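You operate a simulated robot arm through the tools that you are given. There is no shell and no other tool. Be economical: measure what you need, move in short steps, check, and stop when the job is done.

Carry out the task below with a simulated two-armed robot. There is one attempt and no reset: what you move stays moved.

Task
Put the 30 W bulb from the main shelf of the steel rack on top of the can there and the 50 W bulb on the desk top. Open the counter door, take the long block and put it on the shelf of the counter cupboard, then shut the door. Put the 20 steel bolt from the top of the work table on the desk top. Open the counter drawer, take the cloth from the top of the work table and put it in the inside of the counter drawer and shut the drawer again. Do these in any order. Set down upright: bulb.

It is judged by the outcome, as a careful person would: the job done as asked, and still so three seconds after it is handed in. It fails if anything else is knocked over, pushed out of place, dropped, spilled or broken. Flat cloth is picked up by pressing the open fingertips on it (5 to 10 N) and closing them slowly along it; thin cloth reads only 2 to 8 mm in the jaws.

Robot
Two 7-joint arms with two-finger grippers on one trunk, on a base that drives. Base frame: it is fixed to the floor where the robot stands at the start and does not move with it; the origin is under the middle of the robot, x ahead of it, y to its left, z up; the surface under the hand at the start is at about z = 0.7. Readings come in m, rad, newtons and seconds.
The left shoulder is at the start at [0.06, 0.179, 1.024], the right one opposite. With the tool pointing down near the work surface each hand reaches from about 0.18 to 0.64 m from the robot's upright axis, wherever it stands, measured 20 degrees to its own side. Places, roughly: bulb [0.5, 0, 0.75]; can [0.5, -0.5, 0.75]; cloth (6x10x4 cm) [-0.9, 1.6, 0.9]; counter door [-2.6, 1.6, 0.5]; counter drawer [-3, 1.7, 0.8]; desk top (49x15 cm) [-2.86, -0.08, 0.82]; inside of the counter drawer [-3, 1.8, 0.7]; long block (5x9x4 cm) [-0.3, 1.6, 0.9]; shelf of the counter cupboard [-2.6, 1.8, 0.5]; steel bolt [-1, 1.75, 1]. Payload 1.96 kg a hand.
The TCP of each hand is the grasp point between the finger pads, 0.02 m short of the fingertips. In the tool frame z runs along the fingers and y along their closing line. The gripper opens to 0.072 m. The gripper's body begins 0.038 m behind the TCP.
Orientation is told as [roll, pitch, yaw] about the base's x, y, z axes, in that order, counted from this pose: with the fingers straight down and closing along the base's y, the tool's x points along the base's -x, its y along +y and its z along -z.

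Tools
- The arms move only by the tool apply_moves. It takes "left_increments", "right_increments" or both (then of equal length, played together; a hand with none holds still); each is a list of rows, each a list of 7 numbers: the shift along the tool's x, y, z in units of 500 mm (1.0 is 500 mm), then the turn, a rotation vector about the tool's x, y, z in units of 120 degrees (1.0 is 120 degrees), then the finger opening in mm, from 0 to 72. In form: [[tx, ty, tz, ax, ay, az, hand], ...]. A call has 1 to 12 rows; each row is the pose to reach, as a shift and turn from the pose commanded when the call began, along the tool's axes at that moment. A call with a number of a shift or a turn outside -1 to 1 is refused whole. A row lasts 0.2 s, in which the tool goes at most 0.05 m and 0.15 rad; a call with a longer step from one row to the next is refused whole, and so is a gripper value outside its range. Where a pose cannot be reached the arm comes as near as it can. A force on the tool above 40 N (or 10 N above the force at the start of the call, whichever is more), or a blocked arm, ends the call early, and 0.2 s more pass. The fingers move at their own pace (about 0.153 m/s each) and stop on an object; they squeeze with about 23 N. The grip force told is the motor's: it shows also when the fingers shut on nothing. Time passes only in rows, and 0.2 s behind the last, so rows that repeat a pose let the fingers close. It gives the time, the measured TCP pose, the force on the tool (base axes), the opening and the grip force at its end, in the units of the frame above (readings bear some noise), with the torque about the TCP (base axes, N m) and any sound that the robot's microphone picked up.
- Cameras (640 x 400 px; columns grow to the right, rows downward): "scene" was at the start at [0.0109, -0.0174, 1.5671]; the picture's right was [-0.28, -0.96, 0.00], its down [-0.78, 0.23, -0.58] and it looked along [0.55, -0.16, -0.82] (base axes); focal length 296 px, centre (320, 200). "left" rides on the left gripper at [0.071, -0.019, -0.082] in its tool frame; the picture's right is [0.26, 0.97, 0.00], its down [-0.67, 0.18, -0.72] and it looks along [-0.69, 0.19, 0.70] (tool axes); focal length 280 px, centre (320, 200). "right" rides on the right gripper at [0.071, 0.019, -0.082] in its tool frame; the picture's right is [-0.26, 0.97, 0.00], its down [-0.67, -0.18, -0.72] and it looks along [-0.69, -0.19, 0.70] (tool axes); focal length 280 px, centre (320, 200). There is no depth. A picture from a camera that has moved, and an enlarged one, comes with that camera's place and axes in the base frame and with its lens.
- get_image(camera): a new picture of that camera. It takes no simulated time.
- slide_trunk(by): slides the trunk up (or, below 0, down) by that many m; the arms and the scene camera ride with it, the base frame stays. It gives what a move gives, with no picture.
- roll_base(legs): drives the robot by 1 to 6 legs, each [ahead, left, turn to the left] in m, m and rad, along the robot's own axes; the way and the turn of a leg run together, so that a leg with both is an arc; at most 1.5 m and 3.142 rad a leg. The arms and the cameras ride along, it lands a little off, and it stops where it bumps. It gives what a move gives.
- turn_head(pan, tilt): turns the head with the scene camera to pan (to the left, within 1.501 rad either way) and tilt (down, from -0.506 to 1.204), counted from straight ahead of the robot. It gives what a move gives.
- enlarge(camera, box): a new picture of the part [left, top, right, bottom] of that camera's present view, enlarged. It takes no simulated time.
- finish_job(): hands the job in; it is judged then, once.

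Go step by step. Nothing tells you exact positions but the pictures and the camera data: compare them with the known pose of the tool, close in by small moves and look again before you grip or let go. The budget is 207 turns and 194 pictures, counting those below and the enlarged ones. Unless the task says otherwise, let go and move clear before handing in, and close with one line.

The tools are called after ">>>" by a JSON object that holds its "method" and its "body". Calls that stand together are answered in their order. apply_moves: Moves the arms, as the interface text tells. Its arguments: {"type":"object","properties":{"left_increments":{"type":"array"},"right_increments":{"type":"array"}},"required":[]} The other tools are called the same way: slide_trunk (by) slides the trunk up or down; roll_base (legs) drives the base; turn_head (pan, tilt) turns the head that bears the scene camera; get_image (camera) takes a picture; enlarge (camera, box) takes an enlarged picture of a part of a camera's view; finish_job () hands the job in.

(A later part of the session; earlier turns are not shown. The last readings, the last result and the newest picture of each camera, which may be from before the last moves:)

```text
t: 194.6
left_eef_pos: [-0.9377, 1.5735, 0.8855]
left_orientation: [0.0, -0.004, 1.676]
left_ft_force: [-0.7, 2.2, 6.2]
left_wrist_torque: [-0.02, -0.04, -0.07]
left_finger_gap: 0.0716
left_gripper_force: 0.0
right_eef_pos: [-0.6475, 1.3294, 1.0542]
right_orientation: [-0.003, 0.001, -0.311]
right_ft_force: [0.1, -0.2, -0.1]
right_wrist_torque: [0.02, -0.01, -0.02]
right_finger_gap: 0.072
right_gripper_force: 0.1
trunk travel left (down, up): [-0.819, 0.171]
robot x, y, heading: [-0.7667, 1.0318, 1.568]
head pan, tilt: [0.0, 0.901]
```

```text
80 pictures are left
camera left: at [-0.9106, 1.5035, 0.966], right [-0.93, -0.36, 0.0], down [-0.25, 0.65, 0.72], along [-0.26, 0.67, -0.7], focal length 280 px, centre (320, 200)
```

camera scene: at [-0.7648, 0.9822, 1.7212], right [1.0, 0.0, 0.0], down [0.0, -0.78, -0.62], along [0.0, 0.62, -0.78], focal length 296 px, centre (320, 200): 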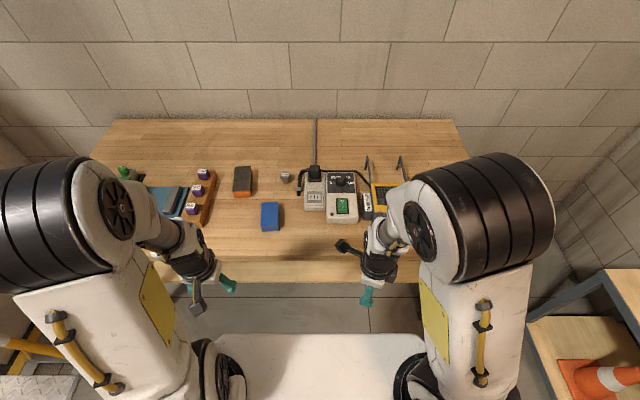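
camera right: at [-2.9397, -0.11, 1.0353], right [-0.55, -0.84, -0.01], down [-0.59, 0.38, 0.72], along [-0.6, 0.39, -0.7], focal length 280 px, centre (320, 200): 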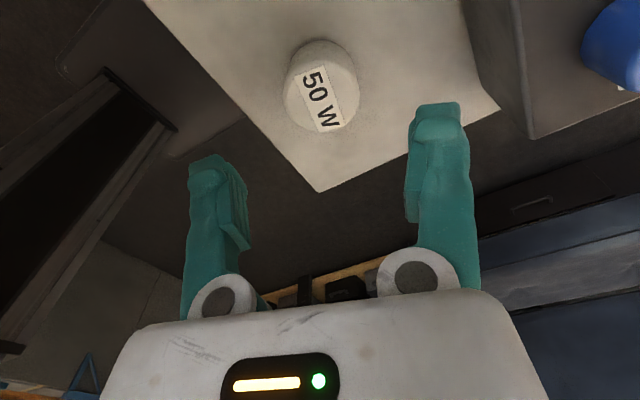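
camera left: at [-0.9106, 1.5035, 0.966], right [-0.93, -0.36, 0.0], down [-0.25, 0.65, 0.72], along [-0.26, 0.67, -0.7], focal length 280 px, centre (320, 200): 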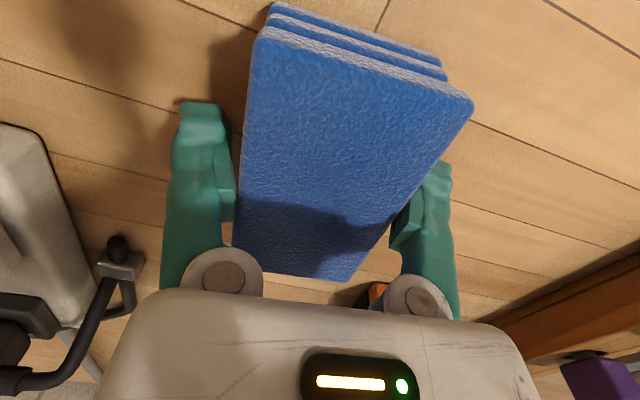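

>>> {"method": "apply_moves", "body": {"left_increments": [[0, 0, 0, 0, 0, 0, 66], [0, 0, 0, 0, 0, 0, 60], [0, 0, 0, 0, 0, 0, 54], [0, 0, 0, 0, 0, 0, 46], [0, 0, 0, 0, 0, 0, 36], [0, 0, 0, 0, 0, 0, 36]]}}

>>> {"method": "apply_moves", "body": {"left_increments": [[0, 0, -0.04, 0, 0, 0, 36], [0, 0, -0.1, 0, 0, 0, 36], [0, 0, -0.16, 0, 0, 0, 36]]}}

>>> {"method": "get_image", "body": {"camera": "left"}}

```text
t: 196.0
left_eef_pos: [-0.9371, 1.5719, 0.8852]
left_orientation: [0.0, -0.001, 1.676]
left_ft_force: [-2.2, 5.1, 17.3]
left_wrist_torque: [-0.09, 0.0, -0.21]
left_finger_gap: 0.0688
left_gripper_force: 23.1
right_eef_pos: [-0.6481, 1.3306, 1.0533]
right_orientation: [-0.004, 0.001, -0.31]
right_ft_force: [0.1, -0.7, -0.1]
right_wrist_torque: [0.0, 0.03, 0.0]
right_finger_gap: 0.0723
right_gripper_force: 0.1
trunk travel left (down, up): [-0.819, 0.171]
robot x, y, heading: [-0.7655, 1.0325, 1.574]
head pan, tilt: [0.0, 0.901]
```

```text
t: 196.8
left_eef_pos: [-0.94, 1.5726, 0.9655]
left_orientation: [0.001, 0.004, 1.675]
left_ft_force: [-0.3, 0.6, -0.7]
left_wrist_torque: [-0.02, -0.01, 0.0]
left_finger_gap: 0.0692
left_gripper_force: 22.8
right_eef_pos: [-0.6474, 1.3305, 1.0526]
right_orientation: [-0.003, 0.002, -0.312]
right_ft_force: [0.4, -0.2, 0.0]
right_wrist_torque: [0.01, 0.04, -0.02]
right_finger_gap: 0.072
right_gripper_force: 0.2
trunk travel left (down, up): [-0.819, 0.171]
robot x, y, heading: [-0.7674, 1.0356, 1.574]
head pan, tilt: [0.0, 0.901]
```

```text
79 pictures are left
camera left: at [-0.9125, 1.504, 1.0465], right [-0.93, -0.36, 0.0], down [-0.25, 0.65, 0.71], along [-0.26, 0.66, -0.7], focal length 280 px, centre (320, 200)
```

left: 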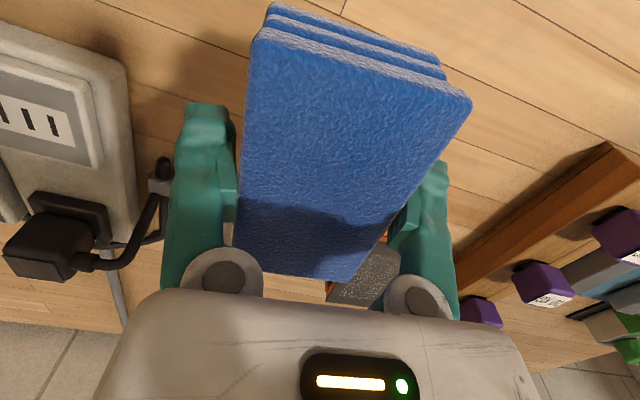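

Cloth gripped and lifted. Raise and retract, then move right toward the block.

>>> {"method": "apply_moves", "body": {"left_increments": [[0, 0, -0.09, 0, 0, 0, 36], [0, 0, -0.18, 0, 0, 0, 36], [0.06, 0.02, -0.22, 0, 0, 0, 36], [0.14, 0.04, -0.22, 0, 0, 0, 36], [0.22, 0.06, -0.22, 0, 0, 0, 36], [0.3, 0.08, -0.22, 0, 0, 0, 36], [0.38, 0.1, -0.22, 0, 0, 0, 36], [0.45, 0.12, -0.22, 0, 0, 0, 36]]}}

>>> {"method": "roll_base", "body": {"legs": [[0, -0.3, 0]]}}

>>> {"method": "get_image", "body": {"camera": "scene"}}

>>> {"method": "get_image", "body": {"camera": "right"}}

```text
t: 198.6
left_eef_pos: [-0.9759, 1.3453, 1.0746]
left_orientation: [-0.001, 0.001, 1.677]
left_ft_force: [0.1, -0.1, -1.2]
left_wrist_torque: [0.02, -0.02, 0.01]
left_finger_gap: 0.0687
left_gripper_force: 23.1
right_eef_pos: [-0.6469, 1.3296, 1.0531]
right_orientation: [-0.004, -0.002, -0.309]
right_ft_force: [-0.2, 0.9, -0.4]
right_wrist_torque: [0.02, -0.01, -0.04]
right_finger_gap: 0.0721
right_gripper_force: 0.1
trunk travel left (down, up): [-0.819, 0.171]
robot x, y, heading: [-0.7647, 1.0326, 1.571]
head pan, tilt: [0.0, 0.901]
```

```text
t: 200.6
left_eef_pos: [-0.6812, 1.3471, 1.0749]
left_orientation: [-0.002, 0.003, 1.669]
left_ft_force: [-0.8, -0.5, -0.6]
left_wrist_torque: [0.01, 0.02, -0.03]
left_finger_gap: 0.0684
left_gripper_force: 23.2
right_eef_pos: [-0.354, 1.3291, 1.0542]
right_orientation: [-0.003, 0.003, -0.317]
right_ft_force: [0.0, 0.9, 0.1]
right_wrist_torque: [0.01, 0.0, -0.01]
right_finger_gap: 0.0721
right_gripper_force: 0.0
trunk travel left (down, up): [-0.819, 0.171]
robot x, y, heading: [-0.472, 1.0303, 1.572]
head pan, tilt: [0.0, 0.901]
```

```text
78 pictures are left
camera scene: at [-0.4737, 1.0517, 1.7211], right [1.0, 0.0, 0.0], down [0.0, -0.78, -0.62], along [0.0, 0.62, -0.78], focal length 296 px, centre (320, 200)
```

scene: 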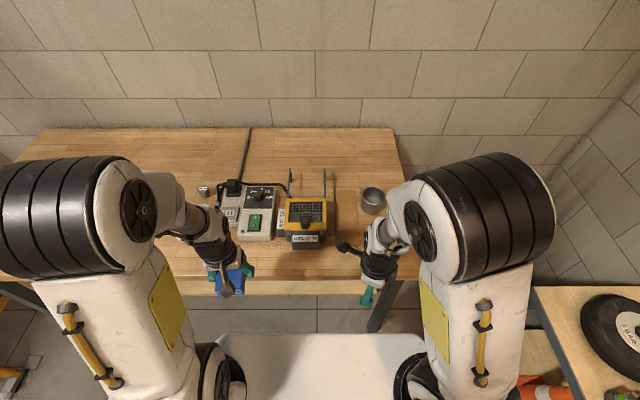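

```text
77 pictures are left
camera right: at [-0.4168, 1.3691, 1.136], right [0.55, 0.84, 0.0], down [0.59, -0.38, 0.72], along [0.6, -0.4, -0.7], focal length 280 px, centre (320, 200)
```

right: 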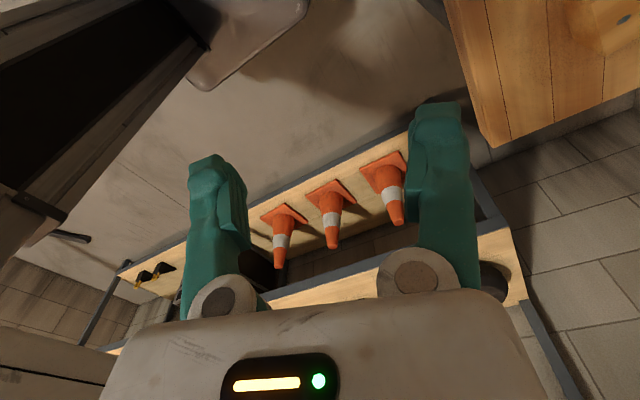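

I rotate the right hand so it closes along x with the camera on my side.

>>> {"method": "apply_moves", "body": {"right_increments": [[0, 0, 0, 0, 0, -0.071, 72], [0, 0, 0, 0, 0, -0.142, 72], [0, 0, 0, 0, 0, -0.213, 72], [0, 0, 0, 0, 0, -0.284, 72], [0, 0, 0, 0, 0, -0.355, 72], [0, 0, 0, 0, 0, -0.426, 72], [0, 0, 0, 0, 0, -0.497, 72], [0, 0, 0, 0, 0, -0.568, 72], [0, 0, 0, 0, 0, -0.639, 72], [0, 0, 0, 0, 0, -0.71, 72], [0, 0, 0, 0, 0, -0.781, 72], [0, 0, 0, 0, 0, -0.852, 72]]}}

>>> {"method": "get_image", "body": {"camera": "right"}}

```text
t: 203.2
left_eef_pos: [-0.6819, 1.3464, 1.0735]
left_orientation: [0.0, 0.001, 1.671]
left_ft_force: [0.5, -0.5, -0.8]
left_wrist_torque: [-0.01, -0.01, 0.0]
left_finger_gap: 0.0678
left_gripper_force: 23.1
right_eef_pos: [-0.3525, 1.3308, 1.0536]
right_orientation: [0.003, 0.003, 1.471]
right_ft_force: [0.9, -0.4, -1.1]
right_wrist_torque: [0.02, -0.01, 0.03]
right_finger_gap: 0.0721
right_gripper_force: 0.1
trunk travel left (down, up): [-0.819, 0.171]
robot x, y, heading: [-0.4726, 1.0349, 1.567]
head pan, tilt: [0.0, 0.901]
```

```text
76 pictures are left
camera right: at [-0.3805, 1.2603, 1.1364], right [-0.93, 0.36, 0.0], down [0.25, 0.66, 0.71], along [0.25, 0.67, -0.7], focal length 280 px, centre (320, 200)
```

right: 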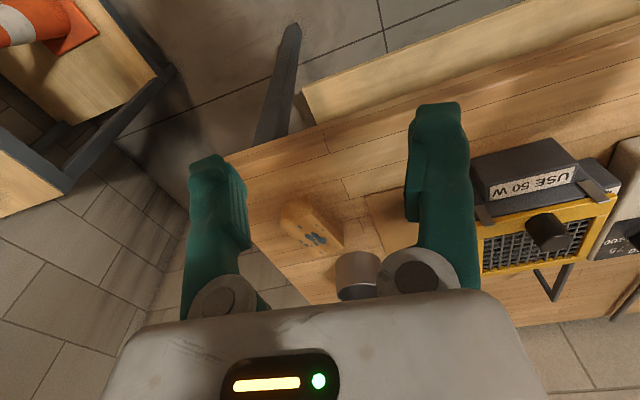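

>>> {"method": "apply_moves", "body": {"right_increments": [[-0.07, -0.03, 0.0, 0, 0, 0, 72], [-0.14, -0.06, 0.03, 0, 0, 0, 72], [-0.21, -0.1, 0.06, 0, 0, 0, 72], [-0.27, -0.135, 0.1, 0, 0, 0, 72], [-0.295, -0.135, 0.12, 0, 0, 0, 72]]}}

>>> {"method": "get_image", "body": {"camera": "right"}}

```text
t: 204.4
left_eef_pos: [-0.6806, 1.3467, 1.0745]
left_orientation: [-0.001, 0.002, 1.669]
left_ft_force: [-0.4, 0.3, -0.2]
left_wrist_torque: [-0.01, -0.02, 0.05]
left_finger_gap: 0.0674
left_gripper_force: 22.7
right_eef_pos: [-0.2699, 1.4683, 0.9908]
right_orientation: [0.002, 0.005, 1.468]
right_ft_force: [0.3, -0.3, 0.3]
right_wrist_torque: [-0.02, 0.0, -0.03]
right_finger_gap: 0.0719
right_gripper_force: 0.1
trunk travel left (down, up): [-0.819, 0.171]
robot x, y, heading: [-0.4764, 1.0332, 1.574]
head pan, tilt: [0.0, 0.901]
```

```text
75 pictures are left
camera right: at [-0.2986, 1.3988, 1.0742], right [-0.93, 0.36, 0.0], down [0.25, 0.66, 0.71], along [0.26, 0.66, -0.7], focal length 280 px, centre (320, 200)
```

right: 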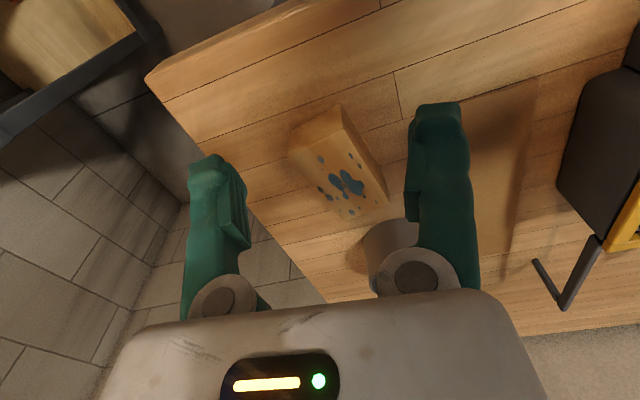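

>>> {"method": "apply_moves", "body": {"right_increments": [[-0.05, -0.01, 0.0, 0, 0, -0.05, 66], [-0.1, -0.019, 0.04, 0, 0, -0.1, 66], [-0.123, -0.019, 0.09, 0, 0, -0.134, 66]]}}

>>> {"method": "get_image", "body": {"camera": "right"}}

```text
t: 205.2
left_eef_pos: [-0.6806, 1.3471, 1.0747]
left_orientation: [0.0, 0.002, 1.672]
left_ft_force: [-0.4, -0.3, 0.1]
left_wrist_torque: [0.01, -0.03, 0.0]
left_finger_gap: 0.0676
left_gripper_force: 23.1
right_eef_pos: [-0.2562, 1.5298, 0.9442]
right_orientation: [0.003, 0.001, 1.749]
right_ft_force: [0.1, 0.6, 0.3]
right_wrist_torque: [0.01, -0.01, -0.01]
right_finger_gap: 0.066
right_gripper_force: 0.0
trunk travel left (down, up): [-0.819, 0.171]
robot x, y, heading: [-0.4728, 1.0324, 1.564]
head pan, tilt: [0.0, 0.901]
```

```text
74 pictures are left
camera right: at [-0.2632, 1.4555, 1.027], right [-1.0, 0.09, 0.0], down [0.06, 0.7, 0.71], along [0.06, 0.71, -0.7], focal length 280 px, centre (320, 200)
```

right: 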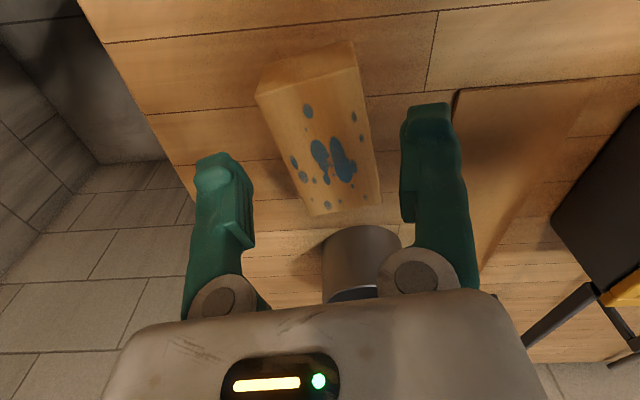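

>>> {"method": "apply_moves", "body": {"right_increments": [[-0.006, 0.004, 0.04, 0, 0, 0, 66], [-0.006, 0.004, 0.09, 0, 0, 0, 66], [-0.006, 0.004, 0.122, 0, 0, 0, 66], [-0.006, 0.004, 0.122, 0, 0, 0, 56], [-0.006, 0.004, 0.122, 0, 0, 0, 48], [-0.006, 0.004, 0.122, 0, 0, 0, 36], [-0.006, 0.004, 0.122, 0, 0, 0, 30]]}}

>>> {"method": "get_image", "body": {"camera": "right"}}

```text
t: 206.8
left_eef_pos: [-0.681, 1.3473, 1.0751]
left_orientation: [0.0, 0.003, 1.67]
left_ft_force: [0.6, 1.1, 0.5]
left_wrist_torque: [-0.03, 0.04, -0.03]
left_finger_gap: 0.0675
left_gripper_force: 22.9
right_eef_pos: [-0.2586, 1.5313, 0.8873]
right_orientation: [0.003, 0.003, 1.75]
right_ft_force: [0.0, 0.6, 0.5]
right_wrist_torque: [0.07, 0.03, -0.02]
right_finger_gap: 0.052
right_gripper_force: 22.6
trunk travel left (down, up): [-0.819, 0.171]
robot x, y, heading: [-0.476, 1.0333, 1.568]
head pan, tilt: [0.0, 0.901]
```

```text
73 pictures are left
camera right: at [-0.2661, 1.4565, 0.9697], right [-1.0, 0.09, 0.0], down [0.06, 0.7, 0.71], along [0.06, 0.71, -0.7], focal length 280 px, centre (320, 200)
```

right: 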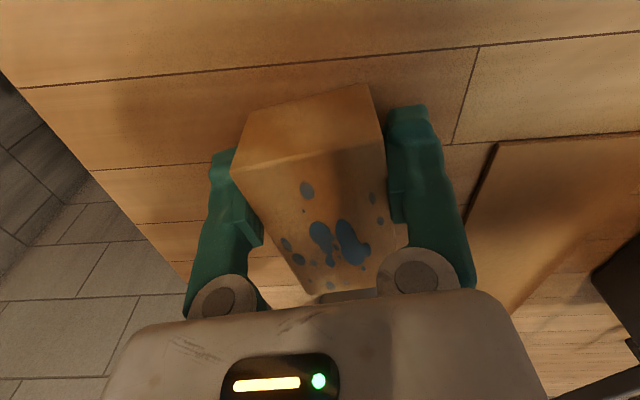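

Block gripped. Lift and retract.

>>> {"method": "apply_moves", "body": {"right_increments": [[0, 0, -0.08, 0, 0, 0, 30], [0, 0, -0.17, 0, 0, 0, 30], [0, 0, -0.26, 0, 0, 0, 30], [0, 0, -0.33, 0, 0, 0, 30], [0.09, 0, -0.33, 0, 0, 0, 30], [0.18, 0, -0.33, 0, 0, 0, 30], [0.27, 0, -0.33, 0, 0, 0, 30], [0.36, 0.05, -0.33, 0, 0, 0, 30], [0.42, 0.1, -0.33, 0, 0, 0, 30]]}}

>>> {"method": "get_image", "body": {"camera": "scene"}}

```text
refused: row 8 steps farther than a row can; nothing moved
```

```text
72 pictures are left
camera scene: at [-0.4723, 1.0518, 1.7211], right [1.0, 0.0, 0.0], down [0.0, -0.78, -0.62], along [0.0, 0.62, -0.78], focal length 296 px, centre (320, 200)
```

scene: 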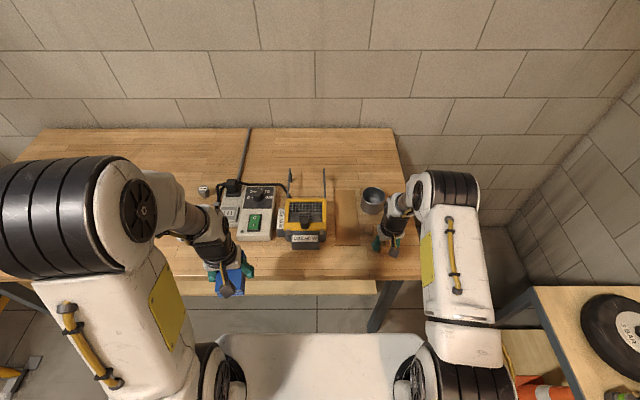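

>>> {"method": "apply_moves", "body": {"right_increments": [[0, 0, -0.08, 0, 0, 0, 30], [0, 0, -0.17, 0, 0, 0, 30], [0, 0, -0.26, 0, 0, 0, 30], [0, 0, -0.33, 0, 0, 0, 30], [0.09, 0, -0.33, 0, 0, 0, 30], [0.18, 0, -0.33, 0, 0, 0, 30], [0.27, 0, -0.33, 0, 0, 0, 30], [0.35, 0.03, -0.33, 0, 0, 0, 30], [0.42, 0.08, -0.33, 0, 0, 0, 30]]}}

>>> {"method": "roll_base", "body": {"legs": [[-0.32, 0, 0], [0, 0.9, 0]]}}

>>> {"method": "slide_trunk", "body": {"by": -0.4}}

```text
t: 208.8
left_eef_pos: [-0.6825, 1.3465, 1.0737]
left_orientation: [-0.003, 0.002, 1.67]
left_ft_force: [-0.3, -1.1, -0.5]
left_wrist_torque: [0.02, 0.02, 0.03]
left_finger_gap: 0.0672
left_gripper_force: 22.6
right_eef_pos: [-0.2606, 1.3222, 1.054]
right_orientation: [0.003, 0.006, 1.749]
right_ft_force: [-0.8, -0.8, -0.9]
right_wrist_torque: [0.03, -0.03, -0.01]
right_finger_gap: 0.0521
right_gripper_force: 22.8
right hand out of reach, approached as far as the arm can: row 9
trunk travel left (down, up): [-0.819, 0.171]
robot x, y, heading: [-0.473, 1.0352, 1.568]
head pan, tilt: [0.0, 0.901]
```

```text
t: 215.3
left_eef_pos: [-1.5803, 1.0359, 1.0748]
left_orientation: [0.001, 0.002, 1.665]
left_ft_force: [0.3, 0.0, -0.7]
left_wrist_torque: [-0.04, 0.0, 0.03]
left_finger_gap: 0.0668
left_gripper_force: 22.7
right_eef_pos: [-1.16, 1.009, 1.0524]
right_orientation: [0.004, 0.007, 1.741]
right_ft_force: [-0.3, -0.6, -0.7]
right_wrist_torque: [0.01, 0.02, 0.01]
right_finger_gap: 0.0518
right_gripper_force: 22.6
trunk travel left (down, up): [-0.819, 0.171]
robot x, y, heading: [-1.3755, 0.7216, 1.563]
head pan, tilt: [0.0, 0.901]
```

```text
t: 219.1
left_eef_pos: [-1.5797, 1.0355, 0.6729]
left_orientation: [-0.001, 0.002, 1.663]
left_ft_force: [0.8, 0.4, -0.4]
left_wrist_torque: [0.03, -0.03, -0.02]
left_finger_gap: 0.066
left_gripper_force: 22.7
right_eef_pos: [-1.16, 1.0094, 0.6529]
right_orientation: [0.002, 0.005, 1.741]
right_ft_force: [0.8, -0.3, -0.9]
right_wrist_torque: [0.01, 0.01, 0.0]
right_finger_gap: 0.0513
right_gripper_force: 23.2
trunk travel left (down, up): [-0.419, 0.571]
robot x, y, heading: [-1.376, 0.7205, 1.557]
head pan, tilt: [0.0, 0.901]
```

Now slide left through the doorway to the counter.

>>> {"method": "roll_base", "body": {"legs": [[-0.02, 0, 0.012], [0, 0.8, 0], [0, 0.75, 0]]}}

>>> {"method": "slide_trunk", "body": {"by": 0.25}}

>>> {"method": "turn_head", "body": {"pan": 0, "tilt": 0.75}}

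>>> {"method": "get_image", "body": {"camera": "scene"}}

```text
t: 227.6
left_eef_pos: [-3.1703, 1.0149, 0.674]
left_orientation: [0.002, 0.003, 1.669]
left_ft_force: [0.2, 0.4, -0.1]
left_wrist_torque: [-0.02, 0.03, 0.02]
left_finger_gap: 0.0651
left_gripper_force: 22.7
right_eef_pos: [-2.7501, 0.9907, 0.6536]
right_orientation: [0.003, 0.003, 1.747]
right_ft_force: [0.0, 0.6, -1.7]
right_wrist_torque: [-0.01, -0.03, 0.0]
right_finger_gap: 0.0513
right_gripper_force: 22.8
trunk travel left (down, up): [-0.419, 0.571]
robot x, y, heading: [-2.9585, 0.7001, 1.566]
head pan, tilt: [0.0, 0.901]
```

```text
t: 230.2
left_eef_pos: [-3.1688, 1.014, 0.9242]
left_orientation: [-0.001, 0.003, 1.671]
left_ft_force: [0.2, 0.1, -0.5]
left_wrist_torque: [0.01, -0.01, 0.05]
left_finger_gap: 0.0647
left_gripper_force: 23.1
right_eef_pos: [-2.7486, 0.9922, 0.9035]
right_orientation: [0.004, 0.005, 1.747]
right_ft_force: [0.8, 0.2, -0.8]
right_wrist_torque: [-0.03, 0.02, 0.01]
right_finger_gap: 0.0514
right_gripper_force: 23.4
trunk travel left (down, up): [-0.669, 0.321]
robot x, y, heading: [-2.9624, 0.701, 1.564]
head pan, tilt: [0.0, 0.901]
```

```text
t: 230.9
left_eef_pos: [-3.1696, 1.0143, 0.9254]
left_orientation: [0.0, 0.002, 1.67]
left_ft_force: [-0.7, -0.2, 0.1]
left_wrist_torque: [0.01, -0.05, -0.02]
left_finger_gap: 0.0648
left_gripper_force: 23.2
right_eef_pos: [-2.7481, 0.9919, 0.9038]
right_orientation: [0.005, 0.004, 1.748]
right_ft_force: [-0.4, 0.2, 0.1]
right_wrist_torque: [0.0, 0.0, -0.01]
right_finger_gap: 0.0514
right_gripper_force: 22.9
trunk travel left (down, up): [-0.669, 0.321]
robot x, y, heading: [-2.9616, 0.7008, 1.567]
head pan, tilt: [0.0, 0.75]
```

```text
71 pictures are left
camera scene: at [-2.9615, 0.7268, 1.583], right [1.0, -0.01, 0.0], down [0.0, -0.68, -0.73], along [0.0, 0.73, -0.68], focal length 296 px, centre (320, 200)
```

scene: 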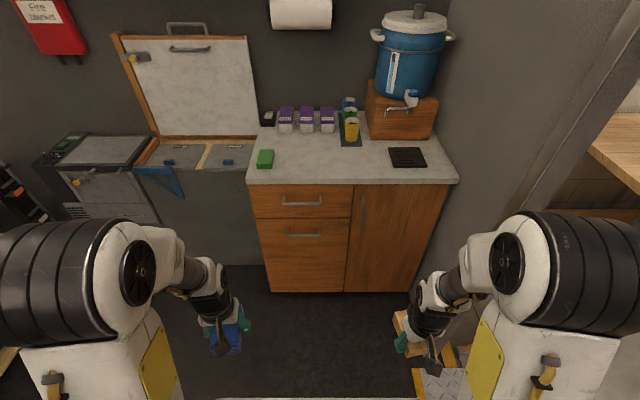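

The counter's top edge is at about y=1.6, z=0.86; drawer handle near [-3.03, 1.57, 0.77], door handle near [-2.79, 1.57, 0.73]. I'll set the cloth briefly on the counter top to free the left hand.

>>> {"method": "slide_trunk", "body": {"by": 0.1}}

>>> {"method": "roll_base", "body": {"legs": [[0.4, 0.0, 0]]}}

>>> {"method": "get_image", "body": {"camera": "scene"}}

>>> {"method": "get_image", "body": {"camera": "left"}}

```text
t: 232.2
left_eef_pos: [-3.1695, 1.0149, 1.024]
left_orientation: [0.0, 0.002, 1.672]
left_ft_force: [-0.1, -0.6, -0.2]
left_wrist_torque: [0.03, -0.02, 0.02]
left_finger_gap: 0.0644
left_gripper_force: 23.1
right_eef_pos: [-2.75, 0.9904, 1.0032]
right_orientation: [0.006, 0.008, 1.748]
right_ft_force: [0.3, 0.3, -1.0]
right_wrist_torque: [0.0, 0.0, 0.02]
right_finger_gap: 0.0511
right_gripper_force: 23.1
trunk travel left (down, up): [-0.769, 0.221]
robot x, y, heading: [-2.9615, 0.7017, 1.564]
head pan, tilt: [0.0, 0.75]
```

```text
t: 234.8
left_eef_pos: [-3.1651, 1.4254, 1.0237]
left_orientation: [0.001, 0.003, 1.663]
left_ft_force: [-0.1, 0.1, -0.1]
left_wrist_torque: [0.01, -0.01, 0.0]
left_finger_gap: 0.0645
left_gripper_force: 23.1
right_eef_pos: [-2.7441, 1.3986, 1.0027]
right_orientation: [0.005, 0.004, 1.739]
right_ft_force: [0.1, 0.9, -1.3]
right_wrist_torque: [-0.02, -0.01, 0.01]
right_finger_gap: 0.0512
right_gripper_force: 23.3
trunk travel left (down, up): [-0.769, 0.221]
robot x, y, heading: [-2.9636, 1.1082, 1.562]
head pan, tilt: [0.0, 0.75]
```

```text
70 pictures are left
camera scene: at [-2.9579, 1.1357, 1.6831], right [1.0, -0.01, 0.0], down [-0.01, -0.68, -0.73], along [0.01, 0.73, -0.68], focal length 296 px, centre (320, 200)
```

scene: 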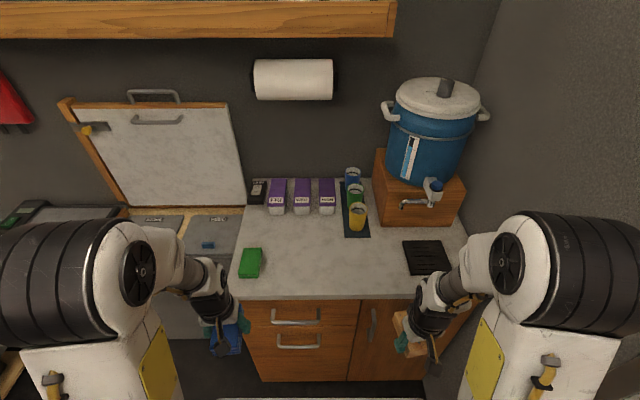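

```text
69 pictures are left
camera left: at [-3.1379, 1.3559, 1.105], right [-0.94, -0.35, 0.0], down [-0.24, 0.66, 0.71], along [-0.25, 0.67, -0.7], focal length 280 px, centre (320, 200)
```

left: 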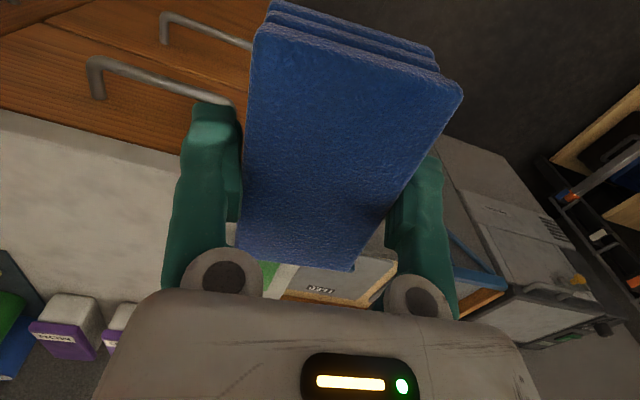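

>>> {"method": "apply_moves", "body": {"left_increments": [[-0.07, -0.048, 0, 0, 0, 0, 36], [-0.14, -0.096, 0, 0, 0, 0, 36], [-0.21, -0.144, 0, 0, 0, 0, 36], [-0.28, -0.192, 0, 0, 0, 0, 36], [-0.35, -0.24, 0, 0, 0, 0, 36], [-0.42, -0.288, 0, 0, 0, 0, 36], [-0.481, -0.336, 0, 0, 0, 0, 36], [-0.481, -0.336, 0.08, 0, 0, 0, 36], [-0.481, -0.336, 0.16, 0, 0, 0, 36], [-0.481, -0.336, 0.21, 0, 0, 0, 36]]}}

>>> {"method": "get_image", "body": {"camera": "scene"}}

```text
t: 237.0
left_eef_pos: [-3.0207, 1.6787, 0.9315]
left_orientation: [-0.001, -0.001, 1.663]
left_ft_force: [0.2, -2.5, 8.6]
left_wrist_torque: [-0.15, 0.06, 0.02]
left_finger_gap: 0.0644
left_gripper_force: 22.6
left hand out of reach, approached as far as the arm can: row 7
right_eef_pos: [-2.7434, 1.3965, 1.0025]
right_orientation: [0.004, 0.003, 1.741]
right_ft_force: [0.6, 0.4, -1.8]
right_wrist_torque: [0.02, -0.01, 0.01]
right_finger_gap: 0.0511
right_gripper_force: 23.4
trunk travel left (down, up): [-0.769, 0.221]
robot x, y, heading: [-2.9633, 1.1149, 1.555]
head pan, tilt: [0.0, 0.75]
stopped in row 10 (left hand): the force on the tool passed its limit at 54 N (the readings are from after the stop); the commanded pose is now the measured one
```

```text
68 pictures are left
camera scene: at [-2.9582, 1.1334, 1.6831], right [1.0, -0.01, 0.0], down [-0.01, -0.68, -0.73], along [0.01, 0.73, -0.68], focal length 296 px, centre (320, 200)
```

scene: 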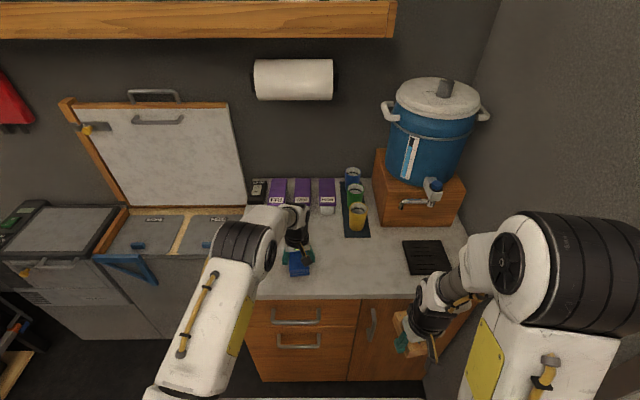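

Counter top is at z≈0.90. I release the cloth here and lift off.

>>> {"method": "apply_moves", "body": {"left_increments": [[0, 0, 0, 0, 0, 0, 66], [0, 0, 0, 0, 0, 0, 72], [0, 0, 0, 0, 0, 0, 72], [0, 0, -0.06, 0, 0, 0, 72], [0, 0, -0.13, 0, 0, 0, 72], [0, 0, -0.2, 0, 0, 0, 72]]}}

>>> {"method": "get_image", "body": {"camera": "left"}}

```text
t: 238.4
left_eef_pos: [-3.0183, 1.6794, 1.0086]
left_orientation: [0.0, -0.002, 1.662]
left_ft_force: [-0.2, 0.8, -0.4]
left_wrist_torque: [-0.02, 0.01, 0.0]
left_finger_gap: 0.0718
left_gripper_force: 0.1
left hand out of reach, approached as far as the arm can: row 6
right_eef_pos: [-2.744, 1.3987, 1.0026]
right_orientation: [0.005, 0.006, 1.742]
right_ft_force: [-0.5, 0.4, -0.5]
right_wrist_torque: [-0.02, 0.02, -0.01]
right_finger_gap: 0.0512
right_gripper_force: 23.2
trunk travel left (down, up): [-0.769, 0.221]
robot x, y, heading: [-2.9599, 1.1125, 1.561]
head pan, tilt: [0.0, 0.75]
```

```text
67 pictures are left
camera left: at [-2.9916, 1.6096, 1.0891], right [-0.94, -0.35, 0.0], down [-0.25, 0.65, 0.72], along [-0.25, 0.67, -0.7], focal length 280 px, centre (320, 200)
```

left: 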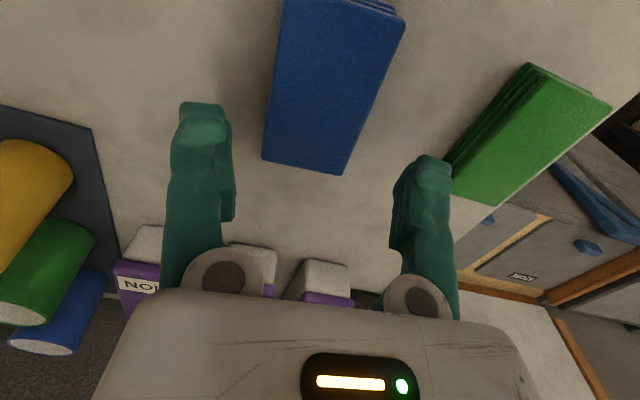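

Cloth rests on the counter. I retract, back up, and reorient the left hand to grip the drawer handle.

>>> {"method": "apply_moves", "body": {"left_increments": [[0.09, 0, 0, 0, 0, 0, 72], [0.18, 0, 0, 0, 0, 0, 72], [0.27, 0, 0, 0, 0, 0, 72], [0.36, 0, 0, 0, 0, 0, 72], [0.45, 0, 0, 0, 0, 0, 60], [0.52, 0.1, 0, 0, 0, 0, 40]]}}

>>> {"method": "roll_base", "body": {"legs": [[-0.27, 0, 0]]}}

>>> {"method": "apply_moves", "body": {"left_increments": [[0, 0, 0, 0, 0, -0.071, 40], [0, 0, 0, 0, 0, -0.142, 40], [0, 0, 0, 0, 0, -0.213, 40], [0, 0, 0, 0, 0, -0.284, 40], [0, 0, 0, 0, 0, -0.355, 40], [0, 0, 0, 0, 0, -0.426, 40], [0, 0, 0, 0, 0, -0.497, 40], [0, 0, 0, 0, 0, -0.568, 40], [0, 0, 0, 0, 0, -0.639, 40], [0, 0, 0, 0, 0, -0.71, 40]]}}

```text
refused: row 6 steps farther than a row can; nothing moved
```

```text
t: 240.3
left_eef_pos: [-3.0236, 1.4083, 1.009]
left_orientation: [-0.001, -0.003, 1.671]
left_ft_force: [0.0, -0.4, 0.7]
left_wrist_torque: [-0.02, -0.01, -0.01]
left_finger_gap: 0.0721
left_gripper_force: 0.1
right_eef_pos: [-2.7481, 1.1298, 1.004]
right_orientation: [0.005, 0.006, 1.746]
right_ft_force: [0.8, 1.1, -0.1]
right_wrist_torque: [-0.05, -0.01, 0.03]
right_finger_gap: 0.0511
right_gripper_force: 22.6
trunk travel left (down, up): [-0.769, 0.221]
robot x, y, heading: [-2.9645, 0.8404, 1.563]
head pan, tilt: [0.0, 0.75]
```

```text
t: 242.5
left_eef_pos: [-3.0234, 1.4074, 1.0086]
left_orientation: [-0.003, 0.003, -3.126]
left_ft_force: [-0.3, 0.8, -0.3]
left_wrist_torque: [0.01, -0.01, 0.0]
left_finger_gap: 0.0399
left_gripper_force: 0.0
right_eef_pos: [-2.7478, 1.1295, 1.0025]
right_orientation: [0.005, 0.006, 1.748]
right_ft_force: [1.4, 0.0, -1.1]
right_wrist_torque: [-0.05, 0.0, 0.0]
right_finger_gap: 0.0509
right_gripper_force: 23.2
trunk travel left (down, up): [-0.769, 0.221]
robot x, y, heading: [-2.9604, 0.8369, 1.568]
head pan, tilt: [0.0, 0.75]
```

>>> {"method": "apply_moves", "body": {"left_increments": [[0, 0, 0.03, 0.07, 0, 0, 40], [0, 0, 0.06, 0.14, 0, 0, 40], [0, 0, 0.09, 0.21, 0, 0, 40], [0, 0, 0.12, 0.28, 0, 0, 40], [0, 0, 0.15, 0.35, 0, 0, 40], [0, 0, 0.18, 0.42, 0, 0, 40], [0, 0, 0.21, 0.49, 0, 0, 40], [0, 0, 0.24, 0.56, 0, 0, 40], [0, 0, 0.27, 0.63, 0, 0, 40], [0, 0, 0.3, 0.7, 0, 0, 40], [0, 0, 0.324, 0.75, 0, 0, 40]]}}

>>> {"method": "get_image", "body": {"camera": "left"}}

>>> {"method": "get_image", "body": {"camera": "scene"}}

```text
t: 244.9
left_eef_pos: [-3.023, 1.4077, 0.846]
left_orientation: [-1.576, 0.003, -3.126]
left_ft_force: [0.2, 0.0, 0.2]
left_wrist_torque: [-0.01, 0.0, -0.03]
left_finger_gap: 0.0399
left_gripper_force: 0.0
right_eef_pos: [-2.7479, 1.1305, 1.0037]
right_orientation: [0.005, 0.005, 1.747]
right_ft_force: [-0.4, -0.7, -0.5]
right_wrist_torque: [0.01, 0.0, 0.0]
right_finger_gap: 0.0513
right_gripper_force: 22.9
trunk travel left (down, up): [-0.769, 0.221]
robot x, y, heading: [-2.9587, 0.8395, 1.567]
head pan, tilt: [0.0, 0.75]
```

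```text
66 pictures are left
camera left: at [-2.9507, 1.328, 0.8634], right [0.26, 0.01, -0.96], down [-0.66, -0.72, -0.19], along [-0.7, 0.69, -0.18], focal length 280 px, centre (320, 200)
```

left: 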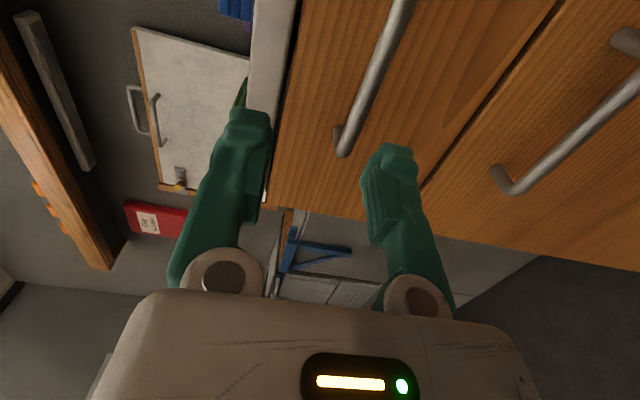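

```text
65 pictures are left
camera scene: at [-2.9604, 0.8653, 1.6831], right [1.0, -0.01, 0.0], down [0.0, -0.68, -0.73], along [0.0, 0.73, -0.68], focal length 296 px, centre (320, 200)
```

scene: 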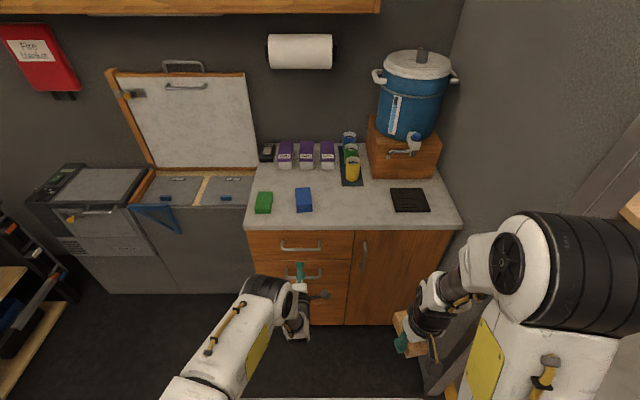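

>>> {"method": "apply_moves", "body": {"left_increments": [[0, 0.04, 0.05, 0, 0, 0, 40], [0, 0.08, 0.1, 0, 0, 0, 40], [0, 0.084, 0.14, 0, 0, 0, 40]]}}

>>> {"method": "get_image", "body": {"camera": "left"}}

```text
t: 245.8
left_eef_pos: [-3.0221, 1.5433, 0.9094]
left_orientation: [-1.738, 0.037, -3.116]
left_ft_force: [1.3, 0.5, 0.5]
left_wrist_torque: [-0.04, -0.01, 0.02]
left_finger_gap: 0.04
left_gripper_force: 0.1
right_eef_pos: [-2.7481, 1.1289, 1.0029]
right_orientation: [0.005, 0.005, 1.748]
right_ft_force: [0.0, -0.1, -0.8]
right_wrist_torque: [-0.03, -0.07, -0.01]
right_finger_gap: 0.0507
right_gripper_force: 22.9
trunk travel left (down, up): [-0.769, 0.221]
robot x, y, heading: [-2.9626, 0.8401, 1.568]
head pan, tilt: [0.0, 0.75]
stopped in row 3 (left hand): the arm was blocked; the commanded pose is now the measured one
```

```text
64 pictures are left
camera left: at [-2.9489, 1.46, 0.916], right [0.29, 0.17, -0.94], down [-0.64, -0.69, -0.32], along [-0.71, 0.7, -0.09], focal length 280 px, centre (320, 200)
```

left: 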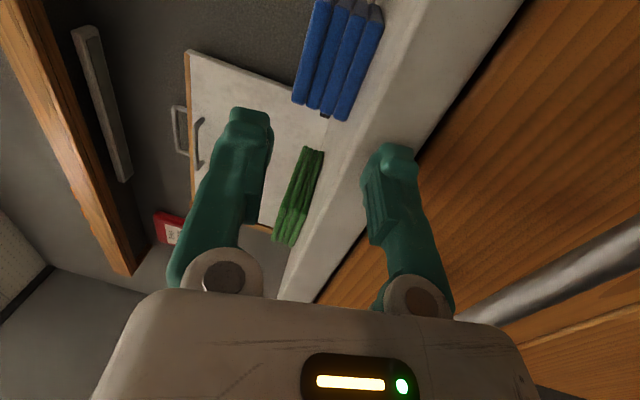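

The arm swung upward unexpectedly; I pull back and re-level the hand.

>>> {"method": "apply_moves", "body": {"left_increments": [[0, 0, -0.06, -0.01, 0, 0, 40], [0, 0, -0.12, -0.03, 0, 0, 40], [0, 0, -0.18, -0.05, 0, 0, 40], [0, 0, -0.24, -0.079, 0, 0, 40], [0, 0.03, -0.27, -0.079, 0, 0, 40]]}}

>>> {"method": "get_image", "body": {"camera": "scene"}}

```text
t: 247.1
left_eef_pos: [-3.0158, 1.4084, 0.8699]
left_orientation: [-1.567, 0.034, -3.114]
left_ft_force: [0.4, 1.1, 0.1]
left_wrist_torque: [0.04, 0.01, -0.01]
left_finger_gap: 0.04
left_gripper_force: 0.1
right_eef_pos: [-2.7478, 1.1296, 1.004]
right_orientation: [0.003, 0.006, 1.746]
right_ft_force: [0.5, 0.1, -1.1]
right_wrist_torque: [-0.03, -0.02, 0.0]
right_finger_gap: 0.0508
right_gripper_force: 22.9
trunk travel left (down, up): [-0.769, 0.221]
robot x, y, heading: [-2.9621, 0.8374, 1.562]
head pan, tilt: [0.0, 0.75]
```

```text
63 pictures are left
camera scene: at [-2.9605, 0.8657, 1.6831], right [1.0, -0.01, 0.0], down [0.0, -0.68, -0.73], along [0.0, 0.73, -0.68], focal length 296 px, centre (320, 200)
```

scene: 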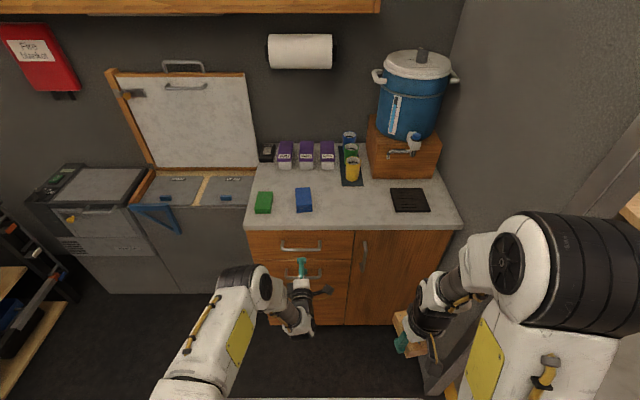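

Controlled again. I'll use the trunk and base for the fine approach instead.

>>> {"method": "slide_trunk", "body": {"by": -0.065}}

>>> {"method": "get_image", "body": {"camera": "left"}}

```text
t: 248.1
left_eef_pos: [-3.0156, 1.4077, 0.8046]
left_orientation: [-1.567, 0.032, -3.114]
left_ft_force: [-0.6, 0.2, 0.3]
left_wrist_torque: [-0.01, -0.04, 0.01]
left_finger_gap: 0.04
left_gripper_force: 0.1
right_eef_pos: [-2.7477, 1.1301, 0.939]
right_orientation: [0.006, 0.005, 1.746]
right_ft_force: [-0.4, 0.3, -1.0]
right_wrist_torque: [-0.02, 0.03, 0.02]
right_finger_gap: 0.0509
right_gripper_force: 23.3
trunk travel left (down, up): [-0.704, 0.286]
robot x, y, heading: [-2.9636, 0.8406, 1.568]
head pan, tilt: [0.0, 0.75]
```

```text
62 pictures are left
camera left: at [-2.9426, 1.3284, 0.8255], right [0.29, 0.0, -0.96], down [-0.65, -0.73, -0.2], along [-0.7, 0.68, -0.21], focal length 280 px, centre (320, 200)
```

left: 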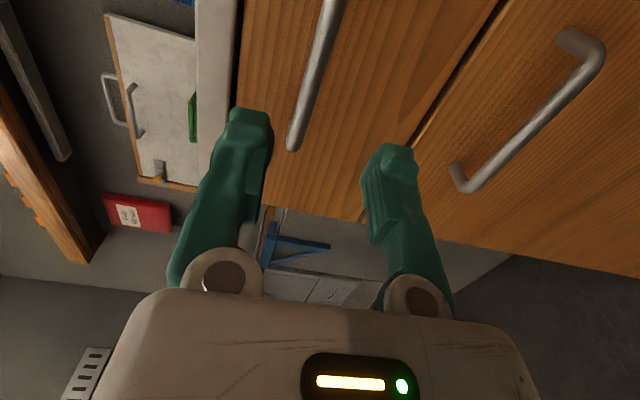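

>>> {"method": "roll_base", "body": {"legs": [[0.105, 0, 0]]}}

>>> {"method": "get_image", "body": {"camera": "left"}}

```text
t: 249.2
left_eef_pos: [-3.0169, 1.5103, 0.8054]
left_orientation: [-1.566, 0.033, -3.113]
left_ft_force: [-0.4, 0.4, -0.7]
left_wrist_torque: [0.0, -0.02, 0.03]
left_finger_gap: 0.0401
left_gripper_force: 0.0
right_eef_pos: [-2.7485, 1.2314, 0.937]
right_orientation: [0.006, 0.007, 1.75]
right_ft_force: [-0.1, 1.0, -0.4]
right_wrist_torque: [-0.03, 0.02, 0.0]
right_finger_gap: 0.0511
right_gripper_force: 22.9
trunk travel left (down, up): [-0.704, 0.286]
robot x, y, heading: [-2.9623, 0.9427, 1.563]
head pan, tilt: [0.0, 0.75]
```

```text
61 pictures are left
camera left: at [-2.9426, 1.4305, 0.8252], right [0.29, 0.0, -0.96], down [-0.65, -0.73, -0.2], along [-0.7, 0.68, -0.21], focal length 280 px, centre (320, 200)
```

left: 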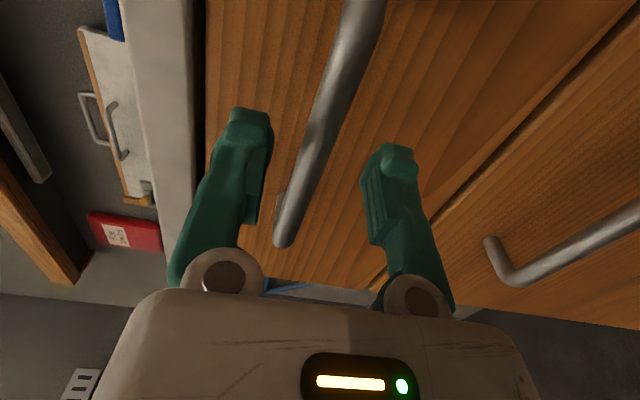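

>>> {"method": "roll_base", "body": {"legs": [[0.022, 0, 0]]}}

>>> {"method": "apply_moves", "body": {"left_increments": [[0, 0, 0, 0, 0, 0, 30], [0, 0, 0, 0, 0, 0, 20], [0, 0, 0, 0, 0, 0, 10], [0, 0, 0, 0, 0, 0, 4], [0, 0, 0, 0, 0, 0, 4]]}}

>>> {"method": "get_image", "body": {"camera": "left"}}

```text
t: 250.1
left_eef_pos: [-3.0149, 1.5305, 0.8041]
left_orientation: [-1.566, 0.031, -3.115]
left_ft_force: [-0.2, 0.8, 0.3]
left_wrist_torque: [0.0, 0.02, 0.03]
left_finger_gap: 0.0399
left_gripper_force: 0.1
right_eef_pos: [-2.7465, 1.2502, 0.9393]
right_orientation: [0.003, 0.005, 1.747]
right_ft_force: [-0.2, -0.3, -0.5]
right_wrist_torque: [-0.04, 0.02, 0.0]
right_finger_gap: 0.0508
right_gripper_force: 23.1
trunk travel left (down, up): [-0.704, 0.286]
robot x, y, heading: [-2.9597, 0.9618, 1.571]
head pan, tilt: [0.0, 0.75]
```

```text
t: 251.2
left_eef_pos: [-3.0153, 1.5301, 0.8058]
left_orientation: [-1.568, 0.031, -3.114]
left_ft_force: [-0.4, 3.3, 10.9]
left_wrist_torque: [0.07, 0.64, -0.04]
left_finger_gap: 0.007
left_gripper_force: 35.2
right_eef_pos: [-2.747, 1.2525, 0.9394]
right_orientation: [0.005, 0.006, 1.748]
right_ft_force: [-0.1, -0.4, -2.0]
right_wrist_torque: [0.02, -0.01, -0.01]
right_finger_gap: 0.0509
right_gripper_force: 22.8
trunk travel left (down, up): [-0.704, 0.286]
robot x, y, heading: [-2.959, 0.964, 1.564]
head pan, tilt: [0.0, 0.75]
```

```text
60 pictures are left
camera left: at [-2.942, 1.4513, 0.8264], right [0.29, 0.01, -0.96], down [-0.65, -0.73, -0.2], along [-0.7, 0.68, -0.21], focal length 280 px, centre (320, 200)
```

left: 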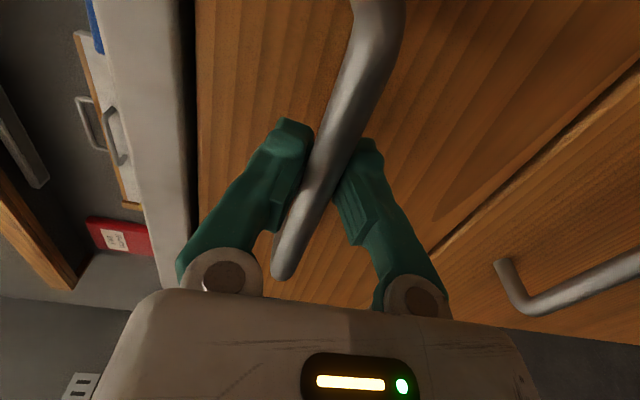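

The handle is gripped. I pull the drawer open by backing the base.

>>> {"method": "roll_base", "body": {"legs": [[-0.27, 0, 0]]}}

>>> {"method": "get_image", "body": {"camera": "scene"}}

```text
t: 253.2
left_eef_pos: [-3.0161, 1.2594, 0.8054]
left_orientation: [-1.57, 0.028, -3.109]
left_ft_force: [27.3, 1.1, 10.8]
left_wrist_torque: [0.06, 0.53, 0.06]
left_finger_gap: 0.0065
left_gripper_force: 34.0
right_eef_pos: [-2.7468, 0.9822, 0.9383]
right_orientation: [0.006, 0.003, 1.753]
right_ft_force: [0.1, -0.1, -1.7]
right_wrist_torque: [-0.01, -0.03, 0.01]
right_finger_gap: 0.0506
right_gripper_force: 22.6
trunk travel left (down, up): [-0.704, 0.286]
robot x, y, heading: [-2.9599, 0.6924, 1.573]
head pan, tilt: [0.0, 0.75]
```

```text
59 pictures are left
camera scene: at [-2.9548, 0.7151, 1.6181], right [1.0, 0.0, 0.0], down [0.0, -0.68, -0.73], along [0.0, 0.73, -0.68], focal length 296 px, centre (320, 200)
```

scene: 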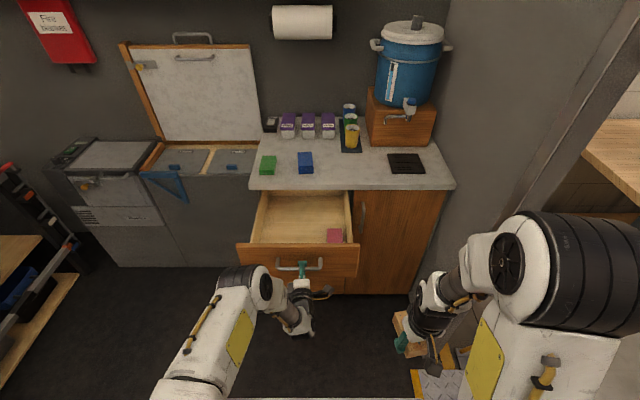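

The drawer is open. I release the handle, back off and bring the left hand back to pointing down.

>>> {"method": "apply_moves", "body": {"left_increments": [[0, 0, 0, 0, 0, 0, 20], [0, 0, 0, 0, 0, 0, 40], [0, 0, 0, 0, 0, 0, 50]]}}

>>> {"method": "roll_base", "body": {"legs": [[-0.12, 0, 0]]}}

>>> {"method": "apply_moves", "body": {"left_increments": [[0, 0, 0, -0.07, 0, 0, 50], [0, 0, 0, -0.14, 0, 0, 50], [0, 0, 0, -0.21, 0, 0, 60], [0, 0, 0, -0.28, 0, 0, 72], [0, 0, 0, -0.35, 0, 0, 72], [0, 0, 0, -0.42, 0, 0, 72], [0, 0, 0, -0.49, 0, 0, 72], [0, 0, 0, -0.56, 0, 0, 72], [0, 0, 0, -0.63, 0, 0, 72], [0, 0, 0, -0.7, 0, 0, 72], [0, 0, 0, -0.748, 0, 0, 72]]}}

>>> {"method": "apply_moves", "body": {"left_increments": [[0, 0, 0, 0, 0, 0.071, 72], [0, 0, 0, 0, 0, 0.142, 72], [0, 0, 0, 0, 0, 0.213, 72], [0, 0, 0, 0, 0, 0.284, 72], [0, 0, 0, 0, 0, 0.355, 72], [0, 0, 0, 0, 0, 0.426, 72], [0, 0, 0, 0, 0, 0.497, 72], [0, 0, 0, 0, 0, 0.568, 72], [0, 0, 0, 0, 0, 0.639, 72], [0, 0, 0, 0, 0, 0.71, 72]]}}

>>> {"method": "slide_trunk", "body": {"by": 0.2}}

```text
t: 254.0
left_eef_pos: [-3.0191, 1.2601, 0.8046]
left_orientation: [-1.566, 0.032, -3.106]
left_ft_force: [0.1, -1.2, -1.0]
left_wrist_torque: [-0.01, 0.03, -0.01]
left_finger_gap: 0.05
left_gripper_force: 0.1
right_eef_pos: [-2.749, 0.9844, 0.9384]
right_orientation: [0.003, 0.006, 1.755]
right_ft_force: [-0.3, 0.0, -0.9]
right_wrist_torque: [-0.03, -0.03, -0.01]
right_finger_gap: 0.0504
right_gripper_force: 22.6
trunk travel left (down, up): [-0.704, 0.286]
robot x, y, heading: [-2.9614, 0.6874, 1.568]
head pan, tilt: [0.0, 0.75]
```

```text
t: 255.2
left_eef_pos: [-3.0198, 1.1408, 0.8043]
left_orientation: [-1.569, 0.034, -3.107]
left_ft_force: [0.9, 0.3, 0.0]
left_wrist_torque: [-0.01, -0.03, 0.01]
left_finger_gap: 0.0502
left_gripper_force: 0.1
right_eef_pos: [-2.7502, 0.864, 0.9377]
right_orientation: [0.004, 0.005, 1.758]
right_ft_force: [1.1, 0.5, -1.3]
right_wrist_torque: [0.02, 0.0, -0.01]
right_finger_gap: 0.0507
right_gripper_force: 23.1
trunk travel left (down, up): [-0.704, 0.286]
robot x, y, heading: [-2.9626, 0.5701, 1.571]
head pan, tilt: [0.0, 0.75]
```

```text
t: 257.6
left_eef_pos: [-3.0209, 1.1395, 0.8039]
left_orientation: [0.002, 0.034, -3.108]
left_ft_force: [-0.1, 0.3, 0.3]
left_wrist_torque: [-0.02, 0.02, 0.01]
left_finger_gap: 0.0717
left_gripper_force: 0.1
right_eef_pos: [-2.749, 0.8644, 0.9383]
right_orientation: [0.005, 0.006, 1.758]
right_ft_force: [-0.5, 0.0, -1.1]
right_wrist_torque: [0.0, -0.03, 0.0]
right_finger_gap: 0.0506
right_gripper_force: 22.7
trunk travel left (down, up): [-0.704, 0.286]
robot x, y, heading: [-2.9614, 0.5726, 1.579]
head pan, tilt: [0.0, 0.75]
```

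```text
t: 259.8
left_eef_pos: [-3.0204, 1.1405, 0.8057]
left_orientation: [-0.035, 0.002, 1.688]
left_ft_force: [0.5, -0.1, 0.1]
left_wrist_torque: [0.01, 0.05, 0.0]
left_finger_gap: 0.0724
left_gripper_force: 0.1
right_eef_pos: [-2.7506, 0.8638, 0.9378]
right_orientation: [0.006, 0.006, 1.758]
right_ft_force: [0.3, -1.0, -0.8]
right_wrist_torque: [-0.02, 0.04, -0.01]
right_finger_gap: 0.0507
right_gripper_force: 23.0
trunk travel left (down, up): [-0.704, 0.286]
robot x, y, heading: [-2.9576, 0.5753, 1.574]
head pan, tilt: [0.0, 0.75]
```

```text
t: 262.0
left_eef_pos: [-3.0195, 1.1406, 1.0053]
left_orientation: [-0.034, 0.003, 1.688]
left_ft_force: [0.6, -0.9, -0.5]
left_wrist_torque: [0.01, 0.01, -0.02]
left_finger_gap: 0.0721
left_gripper_force: 0.1
right_eef_pos: [-2.75, 0.8633, 1.1381]
right_orientation: [0.005, 0.005, 1.757]
right_ft_force: [0.6, 0.5, -0.9]
right_wrist_torque: [-0.01, 0.02, 0.0]
right_finger_gap: 0.0503
right_gripper_force: 22.4
trunk travel left (down, up): [-0.904, 0.086]
robot x, y, heading: [-2.9617, 0.5736, 1.578]
head pan, tilt: [0.0, 0.75]
```

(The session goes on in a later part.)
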